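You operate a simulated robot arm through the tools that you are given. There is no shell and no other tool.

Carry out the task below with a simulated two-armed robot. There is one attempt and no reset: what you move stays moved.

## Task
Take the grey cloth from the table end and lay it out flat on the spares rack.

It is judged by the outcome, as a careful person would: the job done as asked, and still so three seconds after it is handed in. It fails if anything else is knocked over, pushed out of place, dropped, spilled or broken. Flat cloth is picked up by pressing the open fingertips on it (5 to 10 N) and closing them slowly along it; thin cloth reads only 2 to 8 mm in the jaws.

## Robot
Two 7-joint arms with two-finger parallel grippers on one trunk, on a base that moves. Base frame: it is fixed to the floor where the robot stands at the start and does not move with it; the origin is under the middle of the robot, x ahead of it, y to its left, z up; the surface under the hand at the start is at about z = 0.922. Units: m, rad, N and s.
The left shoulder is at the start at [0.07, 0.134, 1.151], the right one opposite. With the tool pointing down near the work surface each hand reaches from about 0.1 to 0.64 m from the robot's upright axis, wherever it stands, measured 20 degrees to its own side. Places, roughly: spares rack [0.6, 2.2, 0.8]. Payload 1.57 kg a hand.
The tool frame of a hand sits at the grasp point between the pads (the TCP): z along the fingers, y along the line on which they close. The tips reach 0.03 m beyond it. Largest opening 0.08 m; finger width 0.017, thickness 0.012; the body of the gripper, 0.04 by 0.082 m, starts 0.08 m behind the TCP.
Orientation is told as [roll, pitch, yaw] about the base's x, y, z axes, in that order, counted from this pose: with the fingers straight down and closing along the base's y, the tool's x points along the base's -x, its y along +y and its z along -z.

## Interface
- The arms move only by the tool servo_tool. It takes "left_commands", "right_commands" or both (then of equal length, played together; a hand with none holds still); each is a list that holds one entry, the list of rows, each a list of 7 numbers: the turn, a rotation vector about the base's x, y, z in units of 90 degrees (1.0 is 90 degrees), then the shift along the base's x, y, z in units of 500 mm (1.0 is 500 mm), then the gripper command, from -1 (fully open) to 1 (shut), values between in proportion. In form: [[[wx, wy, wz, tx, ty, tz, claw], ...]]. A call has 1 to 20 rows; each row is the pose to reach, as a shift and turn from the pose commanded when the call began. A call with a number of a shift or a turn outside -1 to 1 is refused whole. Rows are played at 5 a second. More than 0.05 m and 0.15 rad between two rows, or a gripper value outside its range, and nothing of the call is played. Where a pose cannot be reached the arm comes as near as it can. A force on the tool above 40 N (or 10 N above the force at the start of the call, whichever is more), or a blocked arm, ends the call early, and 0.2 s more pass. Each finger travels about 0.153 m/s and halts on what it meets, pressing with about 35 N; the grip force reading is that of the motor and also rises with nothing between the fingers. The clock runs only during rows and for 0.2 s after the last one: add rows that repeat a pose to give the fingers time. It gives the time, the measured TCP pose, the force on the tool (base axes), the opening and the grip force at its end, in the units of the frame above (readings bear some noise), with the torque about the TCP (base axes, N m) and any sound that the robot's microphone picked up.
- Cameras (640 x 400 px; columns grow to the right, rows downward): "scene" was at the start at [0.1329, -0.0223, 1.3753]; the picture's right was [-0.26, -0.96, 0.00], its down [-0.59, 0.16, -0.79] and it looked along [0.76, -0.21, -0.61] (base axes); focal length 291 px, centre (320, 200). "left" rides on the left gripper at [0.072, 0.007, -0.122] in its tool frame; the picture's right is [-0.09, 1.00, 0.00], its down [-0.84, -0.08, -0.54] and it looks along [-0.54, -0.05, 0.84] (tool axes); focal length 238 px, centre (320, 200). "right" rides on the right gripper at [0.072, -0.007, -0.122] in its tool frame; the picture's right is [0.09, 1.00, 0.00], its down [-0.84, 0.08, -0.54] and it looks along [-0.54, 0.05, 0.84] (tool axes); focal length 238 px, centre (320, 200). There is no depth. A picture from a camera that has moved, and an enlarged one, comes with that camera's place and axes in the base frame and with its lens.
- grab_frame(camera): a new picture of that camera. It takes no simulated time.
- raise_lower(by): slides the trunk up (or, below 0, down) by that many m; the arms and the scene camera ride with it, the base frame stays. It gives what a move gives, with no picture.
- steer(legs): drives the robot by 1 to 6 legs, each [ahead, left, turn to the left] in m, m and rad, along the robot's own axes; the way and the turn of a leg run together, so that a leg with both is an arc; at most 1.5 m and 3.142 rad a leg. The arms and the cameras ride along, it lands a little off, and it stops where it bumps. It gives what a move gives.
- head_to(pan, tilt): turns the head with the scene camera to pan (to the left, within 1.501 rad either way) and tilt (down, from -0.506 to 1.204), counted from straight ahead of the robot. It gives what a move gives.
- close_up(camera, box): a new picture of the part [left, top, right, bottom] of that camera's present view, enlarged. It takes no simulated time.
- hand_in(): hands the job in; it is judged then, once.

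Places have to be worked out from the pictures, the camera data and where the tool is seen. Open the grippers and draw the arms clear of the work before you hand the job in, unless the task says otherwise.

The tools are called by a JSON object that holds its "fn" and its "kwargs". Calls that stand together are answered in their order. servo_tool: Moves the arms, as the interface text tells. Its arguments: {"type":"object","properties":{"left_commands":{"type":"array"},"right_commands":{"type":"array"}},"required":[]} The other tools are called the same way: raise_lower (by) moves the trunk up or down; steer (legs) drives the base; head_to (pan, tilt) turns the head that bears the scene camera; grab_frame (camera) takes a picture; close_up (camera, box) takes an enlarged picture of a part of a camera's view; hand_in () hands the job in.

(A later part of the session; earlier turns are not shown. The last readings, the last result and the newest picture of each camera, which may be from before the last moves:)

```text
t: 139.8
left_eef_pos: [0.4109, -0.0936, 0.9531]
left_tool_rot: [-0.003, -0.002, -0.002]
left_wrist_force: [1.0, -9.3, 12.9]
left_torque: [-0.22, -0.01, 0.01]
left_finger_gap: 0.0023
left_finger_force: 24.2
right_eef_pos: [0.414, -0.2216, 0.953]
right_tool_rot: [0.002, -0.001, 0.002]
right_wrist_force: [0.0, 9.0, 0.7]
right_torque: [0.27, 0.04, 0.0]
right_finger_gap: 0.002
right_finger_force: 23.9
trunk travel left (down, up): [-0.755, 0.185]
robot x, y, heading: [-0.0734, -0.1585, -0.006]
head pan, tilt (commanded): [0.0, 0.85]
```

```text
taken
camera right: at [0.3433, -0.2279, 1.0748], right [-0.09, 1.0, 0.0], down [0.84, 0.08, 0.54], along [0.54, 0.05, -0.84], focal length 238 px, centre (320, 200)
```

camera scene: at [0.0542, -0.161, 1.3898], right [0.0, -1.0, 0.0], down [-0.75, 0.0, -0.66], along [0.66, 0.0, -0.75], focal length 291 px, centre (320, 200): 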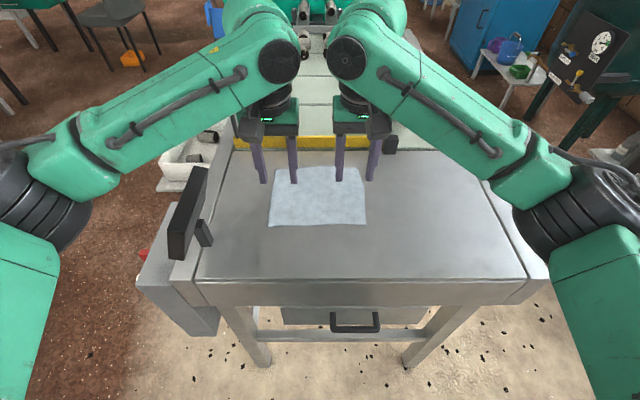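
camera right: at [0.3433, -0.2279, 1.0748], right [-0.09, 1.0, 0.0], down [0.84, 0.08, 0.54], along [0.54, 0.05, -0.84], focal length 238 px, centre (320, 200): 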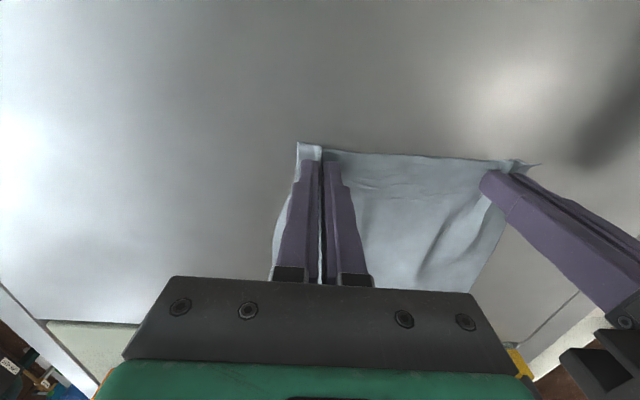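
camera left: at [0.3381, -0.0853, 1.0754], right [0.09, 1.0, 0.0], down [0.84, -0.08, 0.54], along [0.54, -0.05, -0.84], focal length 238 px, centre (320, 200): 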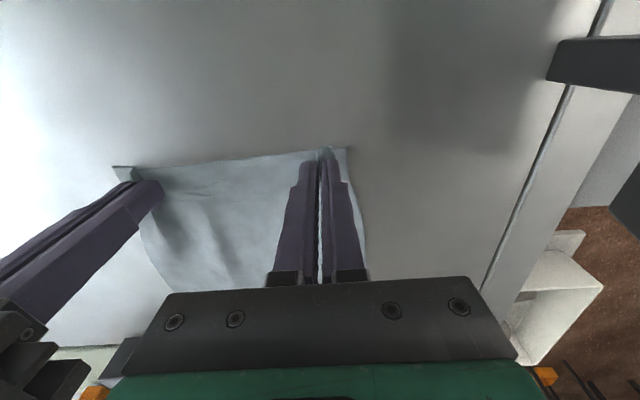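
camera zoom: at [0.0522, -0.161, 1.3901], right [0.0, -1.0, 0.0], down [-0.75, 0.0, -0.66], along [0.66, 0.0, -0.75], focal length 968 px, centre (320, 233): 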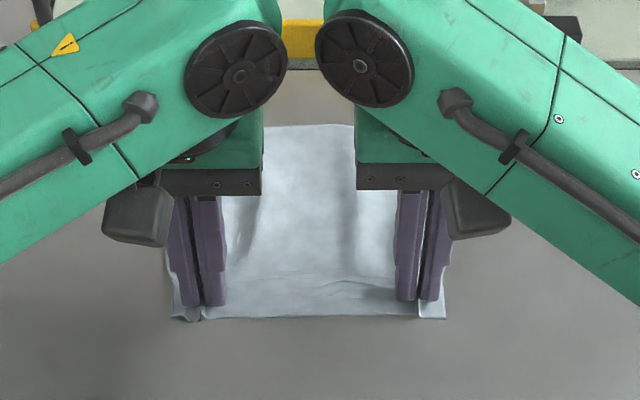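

Both jaws read 2 mm with cloth pinched between them, and about 9 N sideways shows the cloth stretched between the hands. I relax the hands 2 mm toward each other and lift slowly by 6 cm.

{"fn": "servo_tool", "kwargs": {"left_commands": [[[0, 0, 0, 0, -0.004, 0.004, 1], [0, 0, 0, 0, -0.004, 0.02, 1], [0, 0, 0, 0, -0.004, 0.04, 1], [0, 0, 0, 0, -0.004, 0.06, 1], [0, 0, 0, 0, -0.004, 0.08, 1], [0, 0, 0, 0, -0.004, 0.1, 1], [0, 0, 0, 0, -0.004, 0.12, 1], [0, 0, 0, 0, -0.004, 0.12, 1]]], "right_commands": [[[0, 0, 0, 0, 0.004, 0.004, 1], [0, 0, 0, 0, 0.004, 0.02, 1], [0, 0, 0, 0, 0.004, 0.04, 1], [0, 0, 0, 0, 0.004, 0.06, 1], [0, 0, 0, 0, 0.004, 0.08, 1], [0, 0, 0, 0, 0.004, 0.1, 1], [0, 0, 0, 0, 0.004, 0.12, 1], [0, 0, 0, 0, 0.004, 0.12, 1]]]}}

{"fn": "close_up", "kwargs": {"camera": "scene", "box": [200, 110, 440, 270]}}

{"fn": "grab_frame", "kwargs": {"camera": "left"}}

{"fn": "grab_frame", "kwargs": {"camera": "right"}}

```text
t: 141.6
left_eef_pos: [0.4124, -0.0959, 1.0129]
left_tool_rot: [-0.002, 0.0, 0.0]
left_wrist_force: [-0.6, -1.5, -0.1]
left_torque: [-0.02, 0.0, 0.01]
left_finger_gap: 0.002
left_finger_force: 23.3
right_eef_pos: [0.4174, -0.2197, 1.0112]
right_tool_rot: [0.0, 0.001, 0.0]
right_wrist_force: [-0.6, 0.8, -0.1]
right_torque: [0.03, 0.0, 0.01]
right_finger_gap: 0.002
right_finger_force: 24.3
trunk travel left (down, up): [-0.755, 0.185]
robot x, y, heading: [-0.0753, -0.1609, -0.003]
head pan, tilt (commanded): [0.0, 0.85]
```

```text
2.50 times, centred on (320, 190) of scene
camera zoom: at [0.0548, -0.1607, 1.3898], right [0.0, -1.0, 0.0], down [-0.75, 0.0, -0.66], along [0.66, 0.0, -0.75], focal length 726 px, centre (320, 225)
```

zoom: 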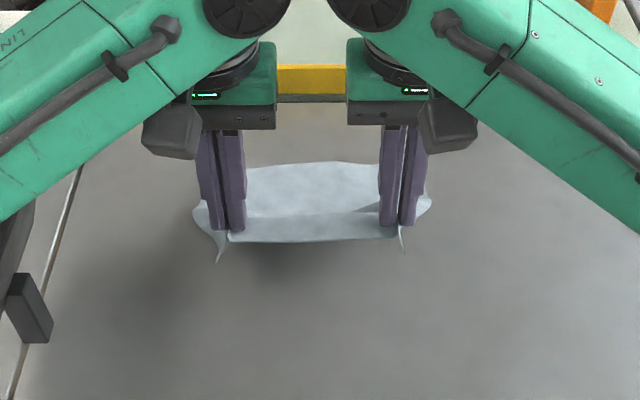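

```text
taken
camera left: at [0.3402, -0.0877, 1.1344], right [0.09, 1.0, 0.0], down [0.84, -0.08, 0.54], along [0.54, -0.05, -0.84], focal length 238 px, centre (320, 200)
```

left: 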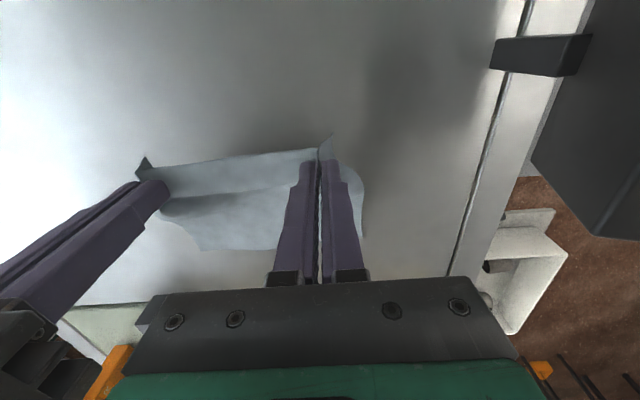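

```text
taken
camera right: at [0.3459, -0.226, 1.1335], right [-0.09, 1.0, 0.0], down [0.84, 0.08, 0.54], along [0.54, 0.05, -0.84], focal length 238 px, centre (320, 200)
```

right: 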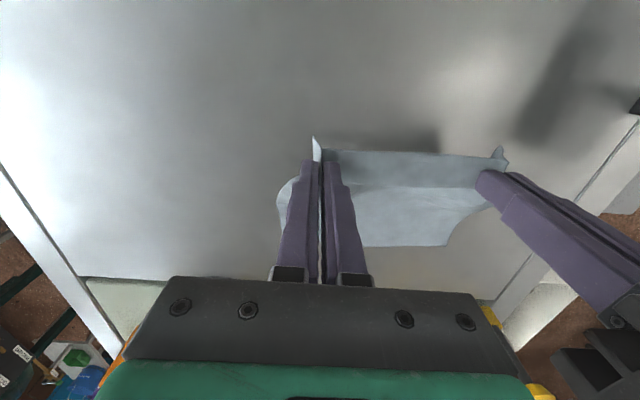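

Both corners are held securely. I lift another 0.15 m with the arms and then raise the trunk, so the cloth hangs free of the table.

{"fn": "servo_tool", "kwargs": {"left_commands": [[[0, 0, 0, 0, 0, 0.04, 1], [0, 0, 0, 0, 0, 0.08, 1], [0, 0, 0, 0, 0, 0.12, 1], [0, 0, 0, 0, 0, 0.16, 1], [0, 0, 0, 0, 0, 0.2, 1], [0, 0, 0, 0, 0, 0.24, 1], [0, 0, 0, 0, 0, 0.28, 1], [0, 0, 0, 0, 0, 0.3, 1], [0, 0, 0, 0, 0, 0.3, 1]]], "right_commands": [[[0, 0, 0, 0, 0, 0.04, 1], [0, 0, 0, 0, 0, 0.08, 1], [0, 0, 0, 0, 0, 0.12, 1], [0, 0, 0, 0, 0, 0.16, 1], [0, 0, 0, 0, 0, 0.2, 1], [0, 0, 0, 0, 0, 0.24, 1], [0, 0, 0, 0, 0, 0.28, 1], [0, 0, 0, 0, 0, 0.3, 1], [0, 0, 0, 0, 0, 0.3, 1]]]}}

{"fn": "grab_frame", "kwargs": {"camera": "scene"}}

{"fn": "grab_frame", "kwargs": {"camera": "right"}}

```text
t: 143.6
left_eef_pos: [0.414, -0.0943, 1.1622]
left_tool_rot: [-0.002, -0.001, -0.002]
left_wrist_force: [-0.6, -0.7, 0.0]
left_torque: [0.0, 0.0, -0.01]
left_finger_gap: 0.0018
left_finger_force: 23.1
right_eef_pos: [0.4166, -0.2188, 1.1616]
right_tool_rot: [-0.001, -0.001, 0.001]
right_wrist_force: [0.0, -0.1, 0.7]
right_torque: [0.02, 0.0, -0.01]
right_finger_gap: 0.0021
right_finger_force: 23.6
trunk travel left (down, up): [-0.755, 0.185]
robot x, y, heading: [-0.0723, -0.1625, -0.007]
head pan, tilt (commanded): [0.0, 0.85]
```

```text
taken
camera scene: at [0.055, -0.1606, 1.3898], right [0.0, -1.0, 0.0], down [-0.75, 0.0, -0.66], along [0.66, 0.0, -0.75], focal length 291 px, centre (320, 200)
```

scene: 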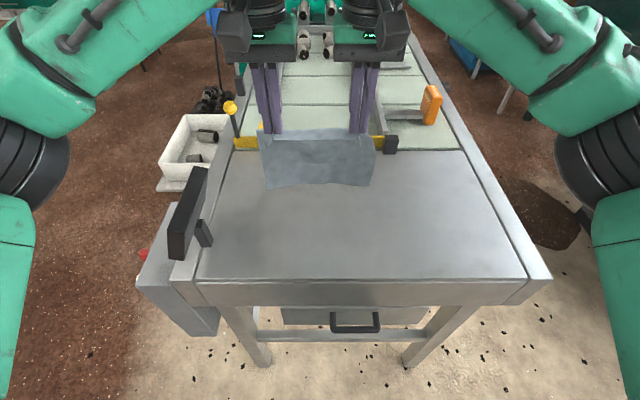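

```text
taken
camera right: at [0.3462, -0.225, 1.2827], right [-0.09, 1.0, 0.0], down [0.84, 0.08, 0.54], along [0.54, 0.05, -0.84], focal length 238 px, centre (320, 200)
```

right: 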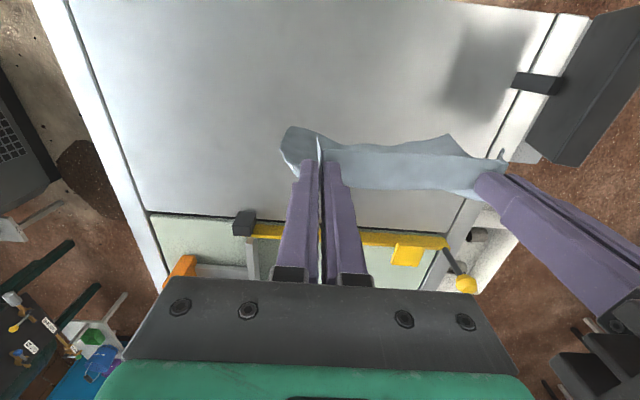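

The cloth hangs like a curtain between the two hands. Before driving, I raise the trunk a little and look far left and far right to check the free floor.

{"fn": "raise_lower", "kwargs": {"by": 0.1}}

{"fn": "head_to", "kwargs": {"pan": 1.5, "tilt": 0.5}}

{"fn": "grab_frame", "kwargs": {"camera": "scene"}}

{"fn": "head_to", "kwargs": {"pan": -1.5, "tilt": 0.5}}

{"fn": "grab_frame", "kwargs": {"camera": "scene"}}

```text
t: 144.9
left_eef_pos: [0.4136, -0.0947, 1.2618]
left_tool_rot: [-0.003, 0.0, -0.001]
left_wrist_force: [-0.4, -0.4, -0.4]
left_torque: [-0.03, 0.0, 0.01]
left_finger_gap: 0.0023
left_finger_force: 23.3
right_eef_pos: [0.4173, -0.2187, 1.2611]
right_tool_rot: [-0.001, 0.0, 0.002]
right_wrist_force: [0.7, 0.4, 0.4]
right_torque: [0.03, 0.04, 0.03]
right_finger_gap: 0.002
right_finger_force: 23.5
trunk travel left (down, up): [-0.855, 0.085]
robot x, y, heading: [-0.0713, -0.159, -0.005]
head pan, tilt (commanded): [0.0, 0.85]
```

```text
t: 146.5
left_eef_pos: [0.4136, -0.0946, 1.2625]
left_tool_rot: [-0.001, 0.001, -0.001]
left_wrist_force: [-0.5, -1.2, -0.1]
left_torque: [-0.02, -0.01, 0.02]
left_finger_gap: 0.0023
left_finger_force: 23.9
right_eef_pos: [0.4171, -0.2184, 1.2622]
right_tool_rot: [0.0, -0.001, 0.002]
right_wrist_force: [-0.3, -0.7, 0.1]
right_torque: [0.01, 0.02, 0.02]
right_finger_gap: 0.0018
right_finger_force: 23.6
trunk travel left (down, up): [-0.855, 0.085]
robot x, y, heading: [-0.0729, -0.1615, -0.003]
head pan, tilt (commanded): [1.499, 0.499]
```

```text
taken
camera scene: at [-0.0166, -0.0697, 1.5198], right [1.0, -0.08, 0.0], down [-0.04, -0.48, -0.88], along [0.07, 0.88, -0.48], focal length 291 px, centre (320, 200)
```

scene: 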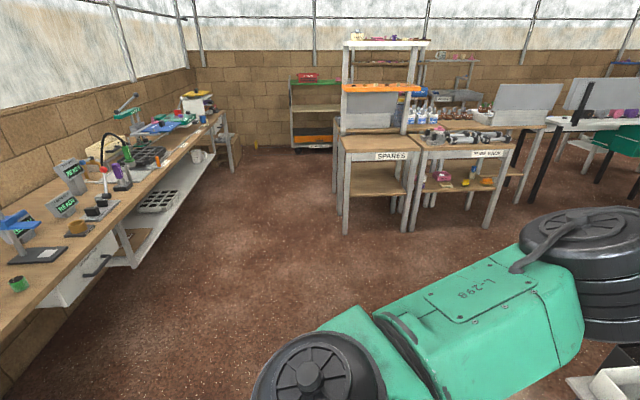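

```text
t: 149.1
left_eef_pos: [0.4152, -0.0944, 1.2622]
left_tool_rot: [-0.002, -0.001, -0.002]
left_wrist_force: [0.6, -0.6, -0.3]
left_torque: [-0.02, 0.0, 0.05]
left_finger_gap: 0.0021
left_finger_force: 23.7
right_eef_pos: [0.4165, -0.2189, 1.2613]
right_tool_rot: [0.0, 0.0, 0.003]
right_wrist_force: [-0.3, 0.1, 0.2]
right_torque: [0.01, 0.05, -0.01]
right_finger_gap: 0.0022
right_finger_force: 23.6
trunk travel left (down, up): [-0.855, 0.085]
robot x, y, heading: [-0.0753, -0.1636, -0.003]
head pan, tilt (commanded): [-1.499, 0.499]
```

```text
taken
camera scene: at [-0.0172, -0.2511, 1.5198], right [-1.0, -0.07, 0.0], down [-0.03, 0.48, -0.88], along [0.06, -0.88, -0.48], focal length 291 px, centre (320, 200)
```

scene: 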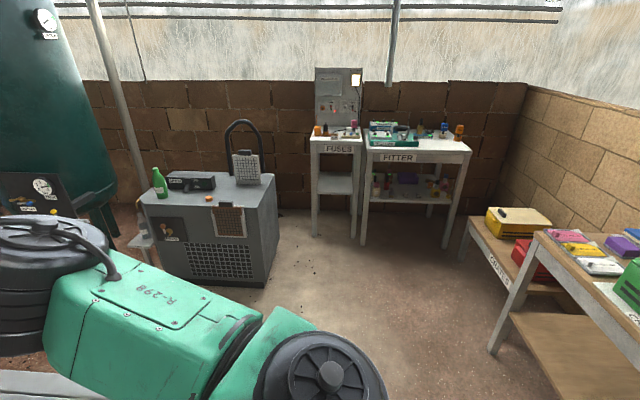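

Benches line the left and back at about x −0.85 to −0.95, so I'll stay well ahead of them: back off 0.28 m, turn left 90° in place, then drive ahead 0.5 m. The cloth and hands stay high throughout.

{"fn": "steer", "kwargs": {"legs": [[-0.28, 0, 0]]}}

{"fn": "head_to", "kwargs": {"pan": 0.3, "tilt": 0.55}}

{"fn": "grab_frame", "kwargs": {"camera": "scene"}}

```text
t: 151.0
left_eef_pos: [0.1384, -0.094, 1.2621]
left_tool_rot: [-0.001, 0.001, -0.003]
left_wrist_force: [0.3, -0.4, -0.3]
left_torque: [0.02, 0.03, 0.04]
left_finger_gap: 0.0018
left_finger_force: 23.9
right_eef_pos: [0.1418, -0.2181, 1.261]
right_tool_rot: [0.0, 0.002, 0.001]
right_wrist_force: [-0.4, 0.2, 0.9]
right_torque: [0.03, 0.01, -0.01]
right_finger_gap: 0.0018
right_finger_force: 24.2
trunk travel left (down, up): [-0.855, 0.085]
robot x, y, heading: [-0.353, -0.1605, -0.003]
head pan, tilt (commanded): [-1.499, 0.499]
```

```text
t: 152.8
left_eef_pos: [0.135, -0.0933, 1.261]
left_tool_rot: [-0.001, 0.001, -0.003]
left_wrist_force: [-0.5, -0.7, 0.0]
left_torque: [0.0, -0.01, -0.01]
left_finger_gap: 0.0019
left_finger_force: 23.2
right_eef_pos: [0.1382, -0.2173, 1.2619]
right_tool_rot: [-0.002, 0.001, 0.0]
right_wrist_force: [-0.5, 1.5, 0.2]
right_torque: [-0.03, -0.01, 0.0]
right_finger_gap: 0.0019
right_finger_force: 23.4
trunk travel left (down, up): [-0.855, 0.085]
robot x, y, heading: [-0.3503, -0.1581, -0.003]
head pan, tilt (commanded): [0.3, 0.55]
```

```text
taken
camera scene: at [-0.2155, -0.1332, 1.5152], right [0.29, -0.96, 0.0], down [-0.5, -0.15, -0.85], along [0.82, 0.25, -0.52], focal length 291 px, centre (320, 200)
```

scene: 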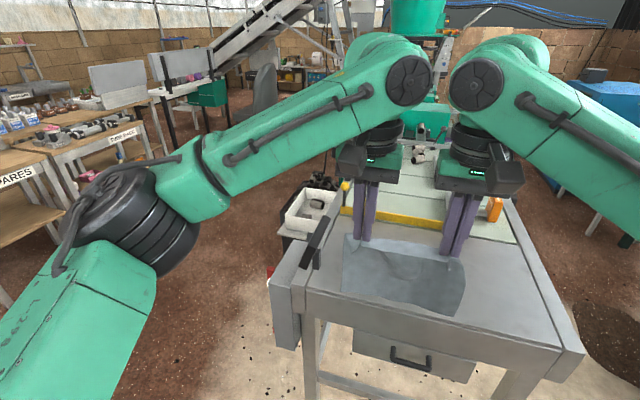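

Backed off cleanly with the cloth still held. Now turn left 90° and go ahead 0.5 m.

{"fn": "steer", "kwargs": {"legs": [[0, 0, 1.571], [0.5, 0, 0]]}}

{"fn": "head_to", "kwargs": {"pan": -0.3, "tilt": 0.5}}

{"fn": "grab_frame", "kwargs": {"camera": "scene"}}

```text
t: 159.6
left_eef_pos: [-0.4182, 0.8254, 1.2635]
left_tool_rot: [-0.003, -0.003, 1.568]
left_wrist_force: [0.4, 0.1, -0.7]
left_torque: [-0.01, 0.0, 0.0]
left_finger_gap: 0.002
left_finger_force: 23.8
right_eef_pos: [-0.2934, 0.8274, 1.2616]
right_tool_rot: [0.0, -0.002, 1.574]
right_wrist_force: [-1.1, -0.5, -0.1]
right_torque: [-0.01, 0.01, -0.01]
right_finger_gap: 0.002
right_finger_force: 23.8
trunk travel left (down, up): [-0.855, 0.085]
robot x, y, heading: [-0.3519, 0.3391, 1.571]
head pan, tilt (commanded): [0.3, 0.55]
```

```text
t: 160.6
left_eef_pos: [-0.4171, 0.8272, 1.2615]
left_tool_rot: [-0.003, 0.0, 1.569]
left_wrist_force: [0.5, -0.7, -0.7]
left_torque: [-0.02, 0.01, 0.02]
left_finger_gap: 0.0021
left_finger_force: 23.9
right_eef_pos: [-0.2923, 0.8299, 1.2606]
right_tool_rot: [-0.001, -0.001, 1.571]
right_wrist_force: [-0.6, 0.7, 0.1]
right_torque: [0.0, -0.01, -0.01]
right_finger_gap: 0.002
right_finger_force: 23.7
trunk travel left (down, up): [-0.855, 0.085]
robot x, y, heading: [-0.3548, 0.3402, 1.564]
head pan, tilt (commanded): [-0.3, 0.499]
```

```text
taken
camera scene: at [-0.3245, 0.4778, 1.5197], right [0.95, -0.3, 0.0], down [-0.14, -0.46, -0.88], along [0.26, 0.84, -0.48], focal length 291 px, centre (320, 200)
```

scene: 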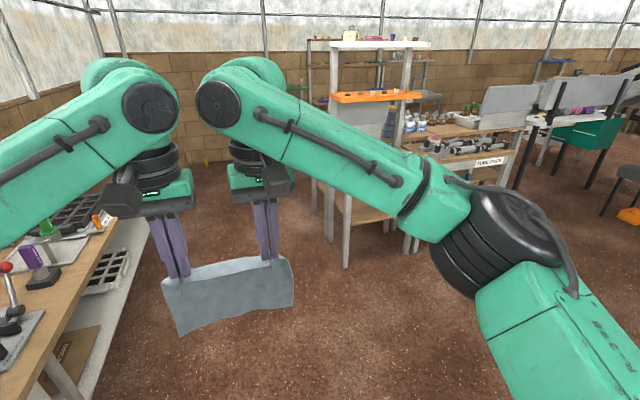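

The robot is at (−0.355, 0.34) facing the rack side, with the cloth held. Next I drive diagonally ahead and right to about (0.6, 1.05), in front of the SPARES rack.

{"fn": "steer", "kwargs": {"legs": [[0.71, -0.955, 0]]}}

{"fn": "head_to", "kwargs": {"pan": 0.0, "tilt": 0.6}}

{"fn": "grab_frame", "kwargs": {"camera": "scene"}}

```text
t: 166.6
left_eef_pos: [0.5311, 1.5333, 1.2624]
left_tool_rot: [-0.001, 0.0, 1.563]
left_wrist_force: [-0.4, -0.4, -0.4]
left_torque: [0.01, -0.02, -0.03]
left_finger_gap: 0.0021
left_finger_force: 23.9
right_eef_pos: [0.6543, 1.5345, 1.2614]
right_tool_rot: [0.0, -0.001, 1.567]
right_wrist_force: [0.1, -0.1, -0.1]
right_torque: [0.02, 0.01, -0.02]
right_finger_gap: 0.0021
right_finger_force: 23.7
trunk travel left (down, up): [-0.855, 0.085]
robot x, y, heading: [0.5971, 1.0446, 1.557]
head pan, tilt (commanded): [-0.3, 0.499]
```

```text
t: 167.4
left_eef_pos: [0.5308, 1.5343, 1.2627]
left_tool_rot: [-0.002, -0.001, 1.563]
left_wrist_force: [1.1, 0.5, 0.0]
left_torque: [0.01, 0.0, -0.03]
left_finger_gap: 0.002
left_finger_force: 23.2
right_eef_pos: [0.6545, 1.5359, 1.261]
right_tool_rot: [0.0, -0.001, 1.566]
right_wrist_force: [-0.5, -0.9, 0.2]
right_torque: [0.02, 0.0, -0.03]
right_finger_gap: 0.0021
right_finger_force: 24.3
trunk travel left (down, up): [-0.855, 0.085]
robot x, y, heading: [0.5942, 1.0456, 1.565]
head pan, tilt (commanded): [0.0, 0.6]
```

```text
taken
camera scene: at [0.5956, 1.1856, 1.5107], right [1.0, -0.01, 0.0], down [-0.01, -0.56, -0.83], along [0.01, 0.82, -0.56], focal length 291 px, centre (320, 200)
```

scene: 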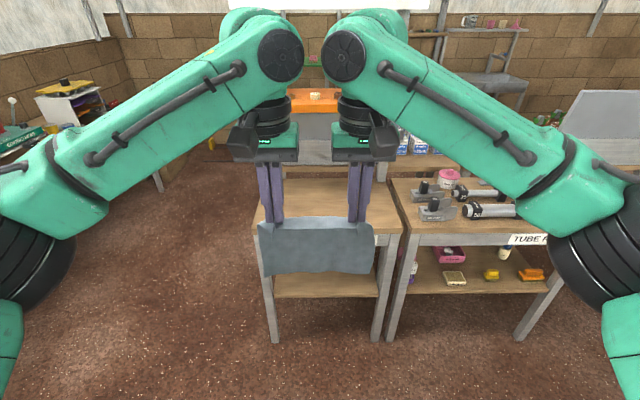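

We're in front of the rack; its top looks empty, with the orange shelf overhanging the back part. I drive ahead 0.3 m and look down with the hand cameras to measure the rack accurately.

{"fn": "steer", "kwargs": {"legs": [[0.3, 0, 0]]}}

{"fn": "grab_frame", "kwargs": {"camera": "scene"}}

{"fn": "grab_frame", "kwargs": {"camera": "left"}}

{"fn": "grab_frame", "kwargs": {"camera": "right"}}

```text
t: 169.4
left_eef_pos: [0.5342, 1.8316, 1.2628]
left_tool_rot: [-0.002, -0.004, 1.563]
left_wrist_force: [0.5, -1.2, 0.3]
left_torque: [-0.02, -0.01, -0.01]
left_finger_gap: 0.002
left_finger_force: 23.3
right_eef_pos: [0.6583, 1.833, 1.2631]
right_tool_rot: [0.0, -0.003, 1.565]
right_wrist_force: [-0.3, -0.8, 0.2]
right_torque: [0.01, 0.01, -0.05]
right_finger_gap: 0.0019
right_finger_force: 23.6
trunk travel left (down, up): [-0.855, 0.085]
robot x, y, heading: [0.5967, 1.3484, 1.56]
head pan, tilt (commanded): [0.0, 0.6]
```

```text
taken
camera scene: at [0.5984, 1.4827, 1.511], right [1.0, -0.01, 0.0], down [-0.01, -0.56, -0.83], along [0.01, 0.83, -0.56], focal length 291 px, centre (320, 200)
```

scene: 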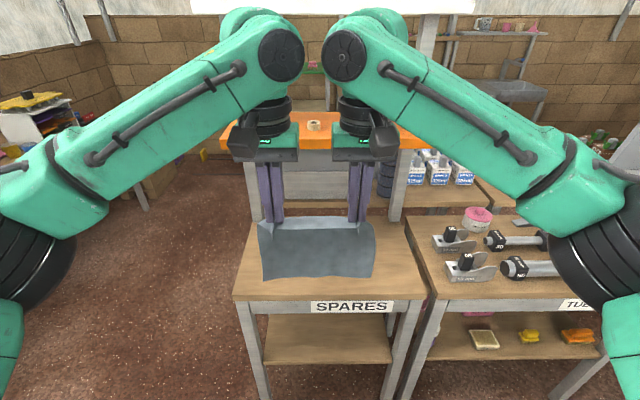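

```text
taken
camera left: at [0.5266, 1.7599, 1.3855], right [-0.99, 0.1, 0.0], down [0.08, 0.84, 0.54], along [0.06, 0.54, -0.84], focal length 238 px, centre (320, 200)
```

left: 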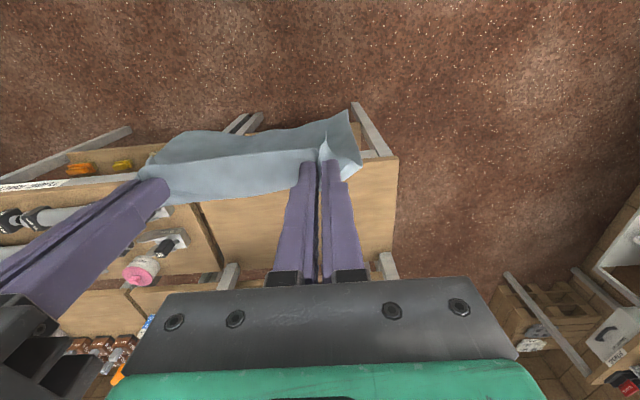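

```text
taken
camera right: at [0.6662, 1.7614, 1.3836], right [-1.0, -0.09, 0.0], down [-0.07, 0.84, 0.54], along [-0.05, 0.54, -0.84], focal length 238 px, centre (320, 200)
```

right: 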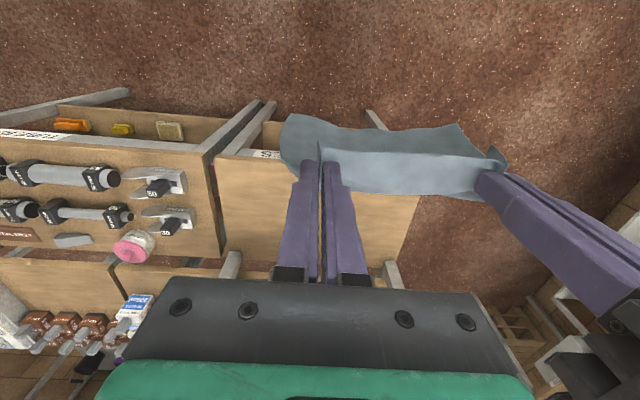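

I zoom into the scene and hand views to get the rack's front edge and height more precisely.

{"fn": "close_up", "kwargs": {"camera": "scene", "box": [220, 200, 440, 330]}}

{"fn": "close_up", "kwargs": {"camera": "left", "box": [180, 90, 420, 290]}}

{"fn": "close_up", "kwargs": {"camera": "right", "box": [200, 90, 440, 290]}}

```text
2.91 times, centred on (330, 265) of scene
camera zoom: at [0.5984, 1.4827, 1.511], right [1.0, -0.01, 0.0], down [-0.01, -0.56, -0.83], along [0.01, 0.83, -0.56], focal length 845 px, centre (291, 11)
```

zoom: 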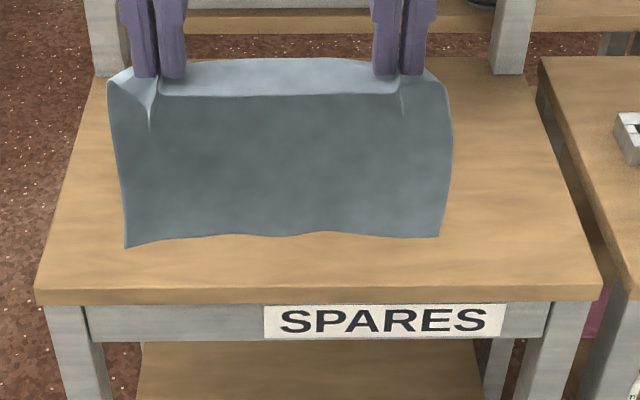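

```text
2.00 times, centred on (300, 190) of left
camera zoom: at [0.5266, 1.7599, 1.3855], right [-0.99, 0.1, 0.0], down [0.08, 0.84, 0.54], along [0.06, 0.54, -0.84], focal length 477 px, centre (360, 220)
```

zoom: 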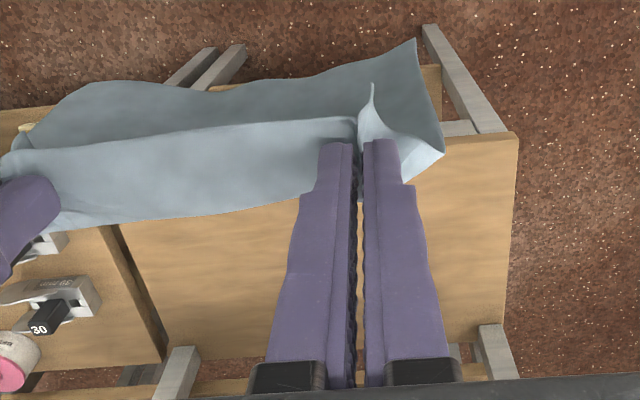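

```text
2.00 times, centred on (320, 190) of right
camera zoom: at [0.6662, 1.7614, 1.3836], right [-1.0, -0.09, 0.0], down [-0.07, 0.84, 0.54], along [-0.05, 0.54, -0.84], focal length 477 px, centre (320, 220)
```

zoom: 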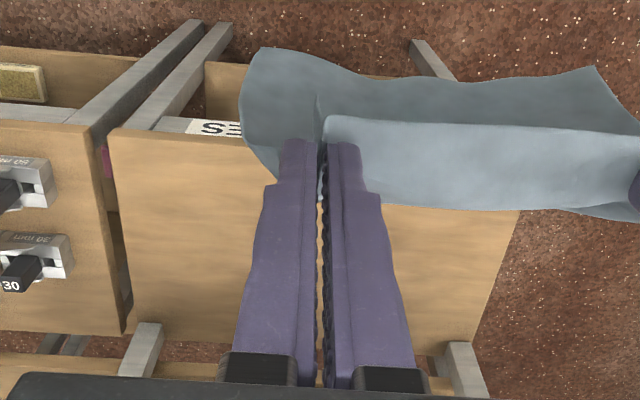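

The rack top spans about x 0.35–0.92, y 2.03–2.40, z≈0.80, and the orange shelf overhangs from y≈2.18 at z≈1.2. To stay clear of it I'll lay the cloth forward: front hem first at y≈2.06, then hands forward and down. I lower the trunk 0.15 m and lean the hands back 30°.

{"fn": "raise_lower", "kwargs": {"by": -0.15}}

{"fn": "servo_tool", "kwargs": {"left_commands": [[[0.08, 0, 0, 0, 0, 0, 1], [0.16, 0, 0, 0, 0, 0, 1], [0.24, 0, 0, 0, 0, 0, 1], [0.32, 0, 0, 0, 0, 0, 1], [0.333, 0, 0, 0, 0, 0, 1], [0.333, 0, 0, 0, 0, 0, 1]]], "right_commands": [[[0.08, 0, 0, 0, 0, 0, 1], [0.16, 0, 0, 0, 0, 0, 1], [0.24, 0, 0, 0, 0, 0, 1], [0.32, 0, 0, 0, 0, 0, 1], [0.333, 0, 0, 0, 0, 0, 1], [0.333, 0, 0, 0, 0, 0, 1]]]}}

{"fn": "grab_frame", "kwargs": {"camera": "scene"}}

```text
t: 171.2
left_eef_pos: [0.5349, 1.8334, 1.1129]
left_tool_rot: [-0.001, 0.0, 1.562]
left_wrist_force: [1.0, 0.2, 0.6]
left_torque: [0.02, -0.02, -0.03]
left_finger_gap: 0.0021
left_finger_force: 23.7
right_eef_pos: [0.6584, 1.8352, 1.1114]
right_tool_rot: [0.0, 0.001, 1.565]
right_wrist_force: [-1.4, -0.1, 0.4]
right_torque: [0.02, -0.01, 0.0]
right_finger_gap: 0.0019
right_finger_force: 23.9
trunk travel left (down, up): [-0.705, 0.235]
robot x, y, heading: [0.5997, 1.3494, 1.561]
head pan, tilt (commanded): [0.0, 0.6]
```

```text
t: 172.6
left_eef_pos: [0.5344, 1.8337, 1.1138]
left_tool_rot: [0.004, -0.525, 1.562]
left_wrist_force: [0.3, -0.6, 0.6]
left_torque: [0.01, 0.01, -0.05]
left_finger_gap: 0.0022
left_finger_force: 23.5
right_eef_pos: [0.6592, 1.8372, 1.1121]
right_tool_rot: [0.004, -0.524, 1.564]
right_wrist_force: [-0.2, -0.7, 0.2]
right_torque: [-0.01, 0.02, -0.05]
right_finger_gap: 0.0021
right_finger_force: 24.0
trunk travel left (down, up): [-0.705, 0.235]
robot x, y, heading: [0.5983, 1.345, 1.556]
head pan, tilt (commanded): [0.0, 0.6]
```

```text
taken
camera scene: at [0.5985, 1.4857, 1.3607], right [1.0, -0.01, 0.0], down [-0.01, -0.57, -0.82], along [0.01, 0.82, -0.57], focal length 291 px, centre (320, 200)
```

scene: 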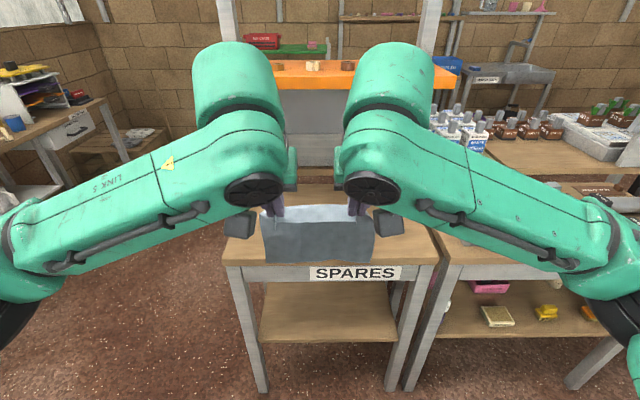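

The hands are leaned back and the cloth still hangs freely, hem about 0.13 m above the rack. I drive ahead 0.21 m.

{"fn": "steer", "kwargs": {"legs": [[0.21, 0, 0]]}}

{"fn": "head_to", "kwargs": {"pan": 0.0, "tilt": 0.8}}

{"fn": "grab_frame", "kwargs": {"camera": "scene"}}

{"fn": "grab_frame", "kwargs": {"camera": "left"}}

{"fn": "grab_frame", "kwargs": {"camera": "right"}}

```text
t: 174.2
left_eef_pos: [0.5358, 2.0382, 1.114]
left_tool_rot: [0.004, -0.526, 1.562]
left_wrist_force: [0.1, -0.5, -0.1]
left_torque: [0.0, -0.06, -0.02]
left_finger_gap: 0.0021
left_finger_force: 23.6
right_eef_pos: [0.6607, 2.0396, 1.1138]
right_tool_rot: [0.003, -0.524, 1.563]
right_wrist_force: [-0.2, 0.2, -0.1]
right_torque: [0.03, 0.02, -0.03]
right_finger_gap: 0.002
right_finger_force: 23.9
trunk travel left (down, up): [-0.705, 0.235]
robot x, y, heading: [0.6004, 1.5518, 1.562]
head pan, tilt (commanded): [0.0, 0.6]
```

```text
t: 174.9
left_eef_pos: [0.5357, 2.0405, 1.1126]
left_tool_rot: [0.003, -0.522, 1.564]
left_wrist_force: [0.4, -0.1, 0.5]
left_torque: [0.03, -0.02, -0.03]
left_finger_gap: 0.0021
left_finger_force: 23.2
right_eef_pos: [0.6615, 2.0424, 1.1121]
right_tool_rot: [0.002, -0.522, 1.567]
right_wrist_force: [-0.5, -0.1, -0.6]
right_torque: [-0.01, -0.01, -0.03]
right_finger_gap: 0.0021
right_finger_force: 23.8
trunk travel left (down, up): [-0.705, 0.235]
robot x, y, heading: [0.6017, 1.555, 1.562]
head pan, tilt (commanded): [0.0, 0.799]
```

```text
taken
camera scene: at [0.6002, 1.684, 1.3438], right [1.0, -0.01, 0.0], down [-0.01, -0.72, -0.7], along [0.01, 0.7, -0.72], focal length 291 px, centre (320, 200)
```

scene: 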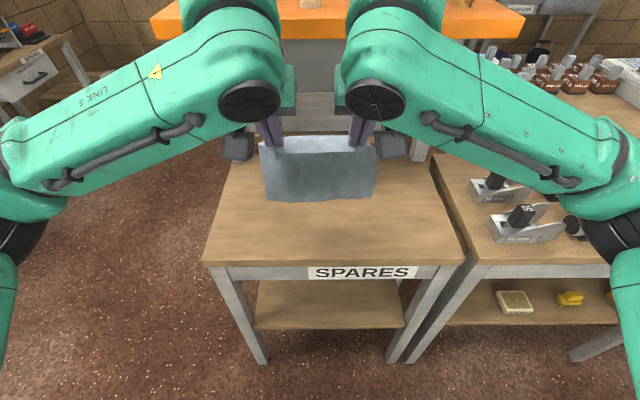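

```text
taken
camera left: at [0.5282, 1.917, 1.1824], right [-1.0, 0.09, 0.05], down [0.08, 0.45, 0.89], along [0.05, 0.89, -0.46], focal length 238 px, centre (320, 200)
```

left: 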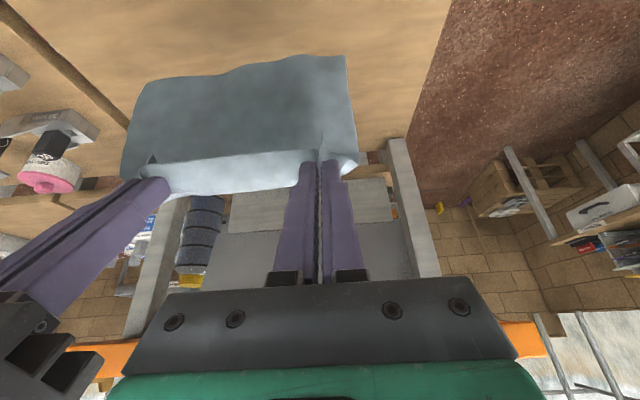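

```text
taken
camera right: at [0.6678, 1.919, 1.1806], right [-1.0, -0.08, -0.04], down [-0.07, 0.46, 0.89], along [-0.05, 0.89, -0.46], focal length 238 px, centre (320, 200)
```

right: 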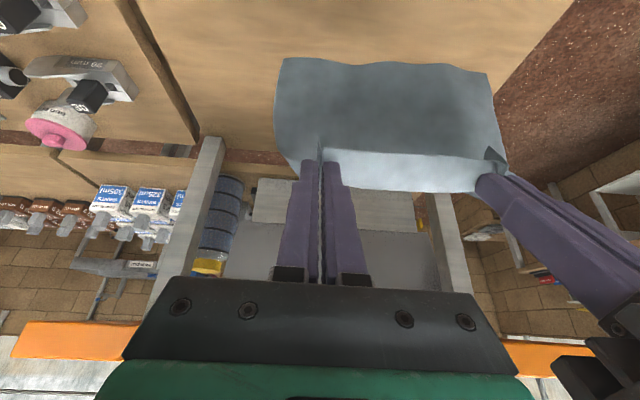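

The hem hangs at about y 2.063, z 0.95, and the rack's front edge is at y≈2.03, so the hem will land about 3 cm inside it. I lower both hands 0.115 m with the arms.

{"fn": "servo_tool", "kwargs": {"left_commands": [[[0, 0, 0, 0, 0, -0.04, 1], [0, 0, 0, 0, 0, -0.08, 1], [0, 0, 0, 0, 0, -0.12, 1], [0, 0, 0, 0, 0, -0.16, 1], [0, 0, 0, 0, 0, -0.2, 1], [0, 0, 0, 0, 0, -0.23, 1], [0, 0, 0, 0, 0, -0.23, 1]]], "right_commands": [[[0, 0, 0, 0, 0, -0.04, 1], [0, 0, 0, 0, 0, -0.08, 1], [0, 0, 0, 0, 0, -0.12, 1], [0, 0, 0, 0, 0, -0.16, 1], [0, 0, 0, 0, 0, -0.2, 1], [0, 0, 0, 0, 0, -0.23, 1], [0, 0, 0, 0, 0, -0.23, 1]]]}}

{"fn": "grab_frame", "kwargs": {"camera": "scene"}}

{"fn": "grab_frame", "kwargs": {"camera": "right"}}

{"fn": "grab_frame", "kwargs": {"camera": "left"}}

```text
t: 176.6
left_eef_pos: [0.5353, 2.0383, 0.9977]
left_tool_rot: [0.003, -0.525, 1.562]
left_wrist_force: [1.3, -0.8, -0.5]
left_torque: [0.01, -0.04, -0.05]
left_finger_gap: 0.0022
left_finger_force: 23.9
right_eef_pos: [0.6623, 2.0409, 0.9973]
right_tool_rot: [0.006, -0.523, 1.567]
right_wrist_force: [-1.9, 0.0, 0.3]
right_torque: [0.01, 0.03, -0.03]
right_finger_gap: 0.0023
right_finger_force: 23.9
trunk travel left (down, up): [-0.705, 0.235]
robot x, y, heading: [0.6026, 1.5528, 1.564]
head pan, tilt (commanded): [0.0, 0.799]
```

```text
taken
camera scene: at [0.6002, 1.6831, 1.3438], right [1.0, -0.01, 0.0], down [-0.01, -0.72, -0.7], along [0.01, 0.7, -0.72], focal length 291 px, centre (320, 200)
```

scene: 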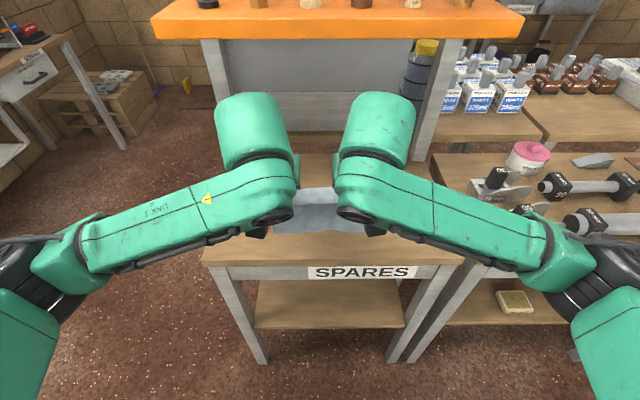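

```text
taken
camera right: at [0.6687, 1.9174, 1.0661], right [-1.0, -0.08, -0.04], down [-0.07, 0.45, 0.89], along [-0.05, 0.89, -0.46], focal length 238 px, centre (320, 200)
```

right: 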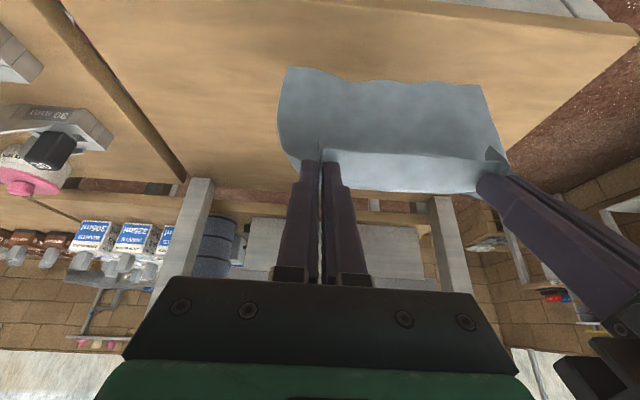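

```text
taken
camera left: at [0.5281, 1.9152, 1.068], right [-1.0, 0.09, 0.05], down [0.08, 0.45, 0.89], along [0.05, 0.89, -0.46], focal length 238 px, centre (320, 200)
```

left: 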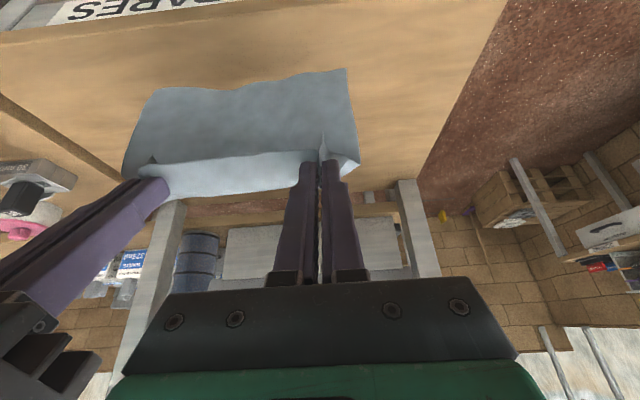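

The hem now hangs about 3 cm above the rack top. I lower 3 cm more so it touches, then start moving forward and down at 45° for the first part of the lay.

{"fn": "servo_tool", "kwargs": {"left_commands": [[[0, 0, 0, 0, 0, -0.03, 1], [0, 0, 0, 0, 0, -0.06, 1], [0, 0, 0, 0, 0.02, -0.085, 1], [0, 0, 0, 0, 0.045, -0.11, 1], [0, 0, 0, 0, 0.07, -0.135, 1], [0, 0, 0, 0, 0.095, -0.16, 1], [0, 0, 0, 0, 0.095, -0.16, 1]]], "right_commands": [[[0, 0, 0, 0, 0, -0.03, 1], [0, 0, 0, 0, 0, -0.06, 1], [0, 0, 0, 0, 0.02, -0.085, 1], [0, 0, 0, 0, 0.045, -0.11, 1], [0, 0, 0, 0, 0.07, -0.135, 1], [0, 0, 0, 0, 0.095, -0.16, 1], [0, 0, 0, 0, 0.095, -0.16, 1]]]}}

{"fn": "grab_frame", "kwargs": {"camera": "right"}}

{"fn": "grab_frame", "kwargs": {"camera": "left"}}

{"fn": "grab_frame", "kwargs": {"camera": "scene"}}

```text
t: 178.2
left_eef_pos: [0.5368, 2.0861, 0.9177]
left_tool_rot: [0.003, -0.525, 1.563]
left_wrist_force: [1.1, -0.4, -0.9]
left_torque: [0.01, -0.03, -0.06]
left_finger_gap: 0.002
left_finger_force: 24.0
right_eef_pos: [0.6617, 2.088, 0.9167]
right_tool_rot: [0.004, -0.523, 1.567]
right_wrist_force: [-2.0, 0.1, -0.5]
right_torque: [0.01, 0.07, 0.01]
right_finger_gap: 0.0018
right_finger_force: 23.8
trunk travel left (down, up): [-0.705, 0.235]
robot x, y, heading: [0.599, 1.5515, 1.559]
head pan, tilt (commanded): [0.0, 0.799]
```

```text
taken
camera right: at [0.6689, 1.9648, 0.9861], right [-1.0, -0.08, -0.04], down [-0.07, 0.45, 0.89], along [-0.05, 0.89, -0.46], focal length 238 px, centre (320, 200)
```

right: 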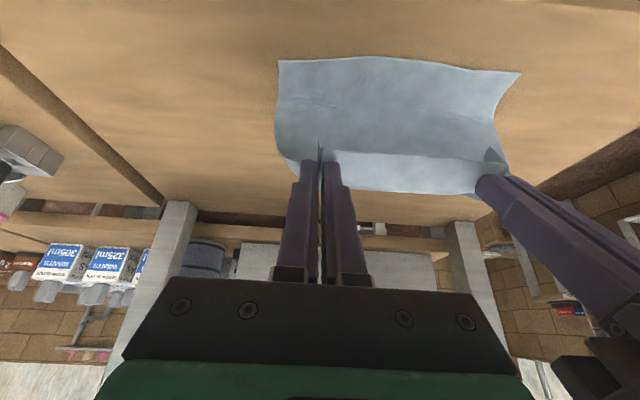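

```text
taken
camera left: at [0.5282, 1.9637, 0.9879], right [-1.0, 0.09, 0.05], down [0.08, 0.45, 0.89], along [0.05, 0.89, -0.46], focal length 238 px, centre (320, 200)
```

left: 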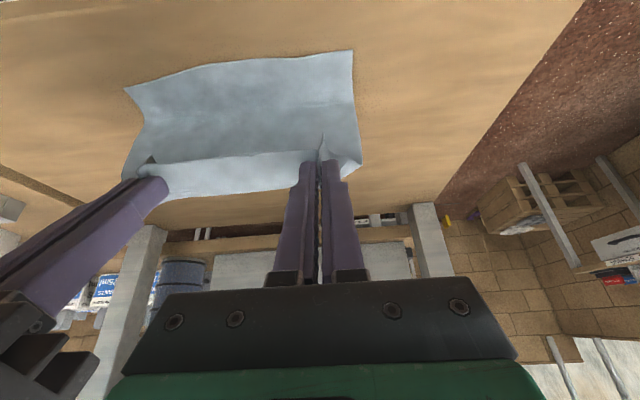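

```text
taken
camera scene: at [0.6002, 1.6826, 1.3439], right [1.0, -0.01, 0.0], down [-0.01, -0.72, -0.7], along [0.01, 0.7, -0.72], focal length 291 px, centre (320, 200)
```

scene: 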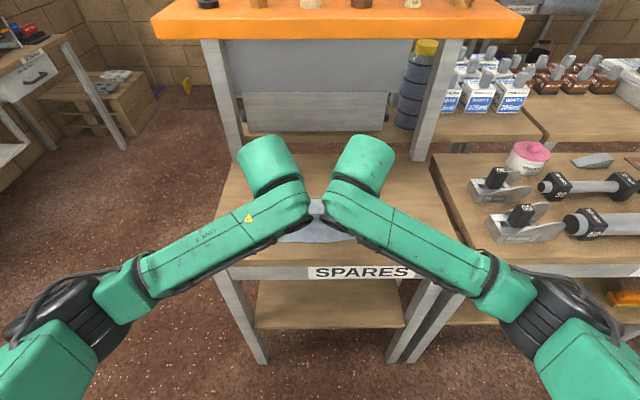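

The hem landed at y≈2.078 with its corners at x≈0.506 and 0.70, nicely straight. I continue forward and down, slightly more forward than down, to take up the slack.

{"fn": "servo_tool", "kwargs": {"left_commands": [[[0, 0, 0, 0, 0.03, -0.018, 1], [0, 0, 0, 0, 0.06, -0.038, 1], [0, 0, 0, 0, 0.09, -0.06, 1], [0, 0, 0, 0, 0.12, -0.085, 1], [0, 0, 0, 0, 0.15, -0.11, 1], [0, 0, 0, 0, 0.15, -0.11, 1]]], "right_commands": [[[0, 0, 0, 0, 0.03, -0.018, 1], [0, 0, 0, 0, 0.06, -0.038, 1], [0, 0, 0, 0, 0.09, -0.06, 1], [0, 0, 0, 0, 0.12, -0.085, 1], [0, 0, 0, 0, 0.15, -0.11, 1], [0, 0, 0, 0, 0.15, -0.11, 1]]]}}

{"fn": "grab_frame", "kwargs": {"camera": "right"}}

{"fn": "grab_frame", "kwargs": {"camera": "left"}}

{"fn": "grab_frame", "kwargs": {"camera": "scene"}}

```text
t: 179.6
left_eef_pos: [0.5342, 2.1623, 0.8635]
left_tool_rot: [0.002, -0.525, 1.566]
left_wrist_force: [6.0, 0.3, 0.9]
left_torque: [-0.05, -0.16, -0.14]
left_finger_gap: 0.0021
left_finger_force: 23.1
right_eef_pos: [0.6618, 2.1653, 0.8624]
right_tool_rot: [0.002, -0.523, 1.561]
right_wrist_force: [-6.2, -0.5, 0.0]
right_torque: [0.02, 0.19, 0.1]
right_finger_gap: 0.002
right_finger_force: 23.6
trunk travel left (down, up): [-0.705, 0.235]
robot x, y, heading: [0.598, 1.5535, 1.564]
head pan, tilt (commanded): [0.0, 0.799]
```

```text
taken
camera right: at [0.6696, 2.0413, 0.9312], right [-1.0, -0.07, -0.04], down [-0.07, 0.46, 0.89], along [-0.04, 0.89, -0.46], focal length 238 px, centre (320, 200)
```

right: 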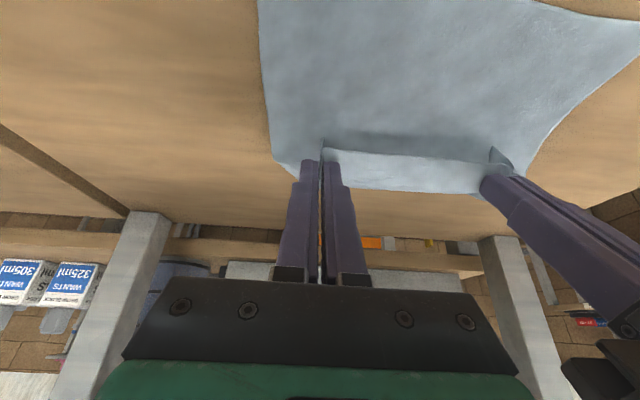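

```text
taken
camera left: at [0.5272, 2.0395, 0.9331], right [-1.0, 0.08, 0.05], down [0.08, 0.45, 0.89], along [0.05, 0.89, -0.46], focal length 238 px, centre (320, 200)
```

left: 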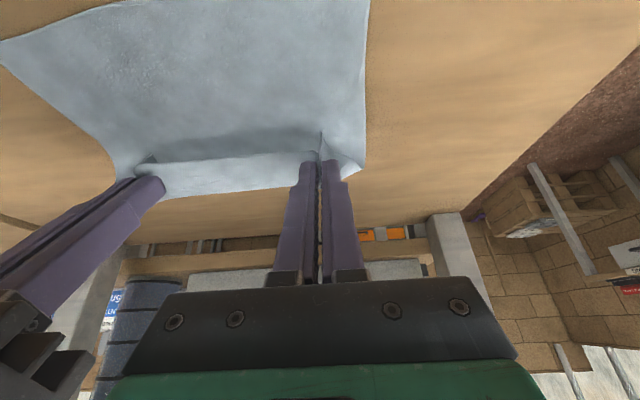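

```text
taken
camera scene: at [0.6002, 1.6827, 1.3439], right [1.0, -0.01, 0.0], down [-0.01, -0.72, -0.7], along [0.01, 0.7, -0.72], focal length 291 px, centre (320, 200)
```

scene: 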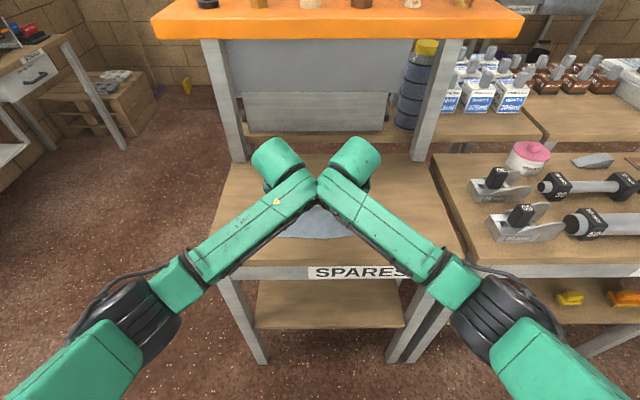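

The cloth lies well so far, but a 6 N sideways load suggests the wrists nearly touch. I zoom in on the wrists and the cloth to check.

{"fn": "close_up", "kwargs": {"camera": "scene", "box": [230, 120, 410, 290]}}

{"fn": "close_up", "kwargs": {"camera": "right", "box": [200, 0, 640, 220]}}

```text
2.35 times, centred on (320, 205) of scene
camera zoom: at [0.6002, 1.6827, 1.3439], right [1.0, -0.01, 0.0], down [-0.01, -0.72, -0.7], along [0.01, 0.7, -0.72], focal length 684 px, centre (320, 188)
```

zoom: 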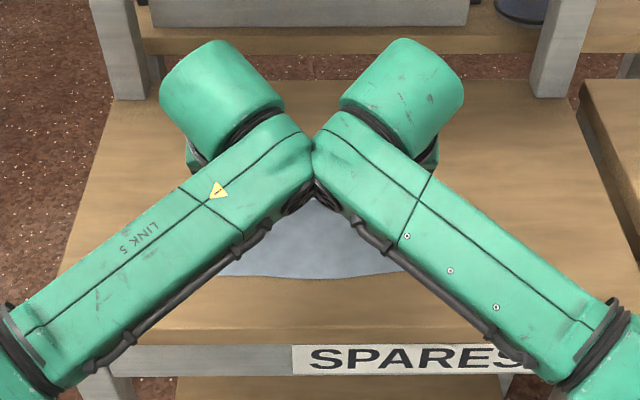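

```text
1.45 times, centred on (420, 110) of right
camera zoom: at [0.6696, 2.0413, 0.9312], right [-1.0, -0.07, -0.04], down [-0.07, 0.46, 0.89], along [-0.04, 0.89, -0.46], focal length 347 px, centre (174, 331)
```

zoom: 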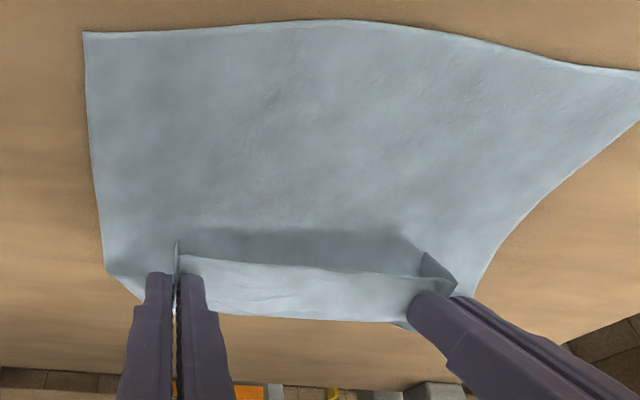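

The forearm ends just touch each other, so I'll finish the motion without changing the arm posture: base forward and trunk down in small alternating steps. About 4–5 cm forward and 3.5 cm down remain.

{"fn": "steer", "kwargs": {"legs": [[0.025, 0, 0]]}}

{"fn": "raise_lower", "kwargs": {"by": -0.018}}

{"fn": "grab_frame", "kwargs": {"camera": "right"}}

{"fn": "grab_frame", "kwargs": {"camera": "left"}}

```text
t: 180.4
left_eef_pos: [0.5363, 2.1857, 0.8646]
left_tool_rot: [0.004, -0.528, 1.566]
left_wrist_force: [7.2, 0.5, -0.5]
left_torque: [0.01, -0.19, -0.12]
left_finger_gap: 0.002
left_finger_force: 23.6
right_eef_pos: [0.664, 2.186, 0.8637]
right_tool_rot: [0.002, -0.526, 1.564]
right_wrist_force: [-7.8, -0.5, -0.4]
right_torque: [0.0, 0.24, 0.09]
right_finger_gap: 0.0019
right_finger_force: 24.1
trunk travel left (down, up): [-0.705, 0.235]
robot x, y, heading: [0.5961, 1.5765, 1.558]
head pan, tilt (commanded): [0.0, 0.799]
```

```text
t: 181.0
left_eef_pos: [0.5354, 2.1873, 0.8453]
left_tool_rot: [0.002, -0.524, 1.568]
left_wrist_force: [6.8, 0.2, -0.6]
left_torque: [-0.01, -0.21, -0.08]
left_finger_gap: 0.002
left_finger_force: 23.5
right_eef_pos: [0.6634, 2.1892, 0.8443]
right_tool_rot: [0.003, -0.523, 1.563]
right_wrist_force: [-7.2, 0.5, 0.2]
right_torque: [-0.02, 0.23, 0.08]
right_finger_gap: 0.0024
right_finger_force: 23.6
trunk travel left (down, up): [-0.687, 0.253]
robot x, y, heading: [0.5991, 1.5764, 1.56]
head pan, tilt (commanded): [0.0, 0.799]
```

```text
taken
camera right: at [0.6698, 2.0665, 0.913], right [-1.0, -0.07, -0.04], down [-0.07, 0.46, 0.89], along [-0.05, 0.89, -0.46], focal length 238 px, centre (320, 200)
```

right: 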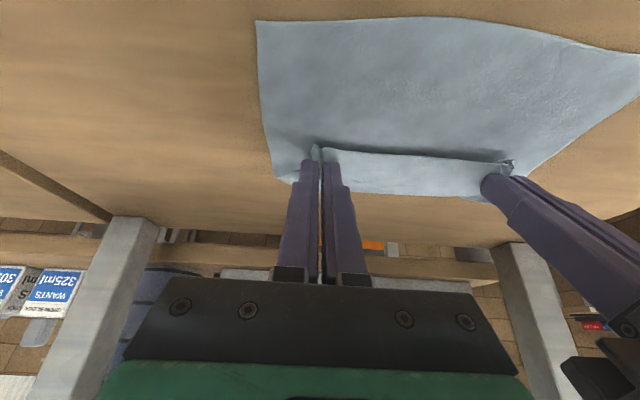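

```text
taken
camera left: at [0.5272, 2.0647, 0.9146], right [-1.0, 0.08, 0.05], down [0.08, 0.45, 0.89], along [0.05, 0.89, -0.46], focal length 238 px, centre (320, 200)
```

left: 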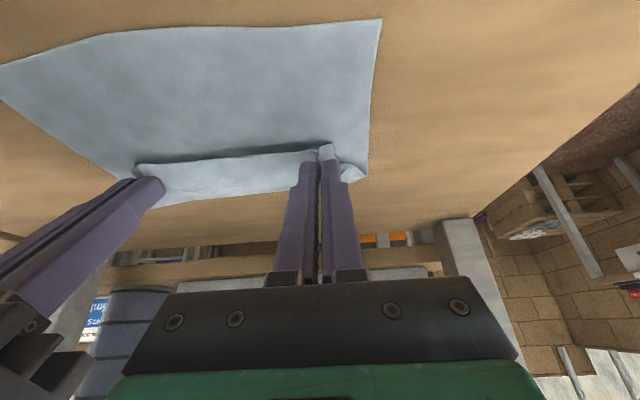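

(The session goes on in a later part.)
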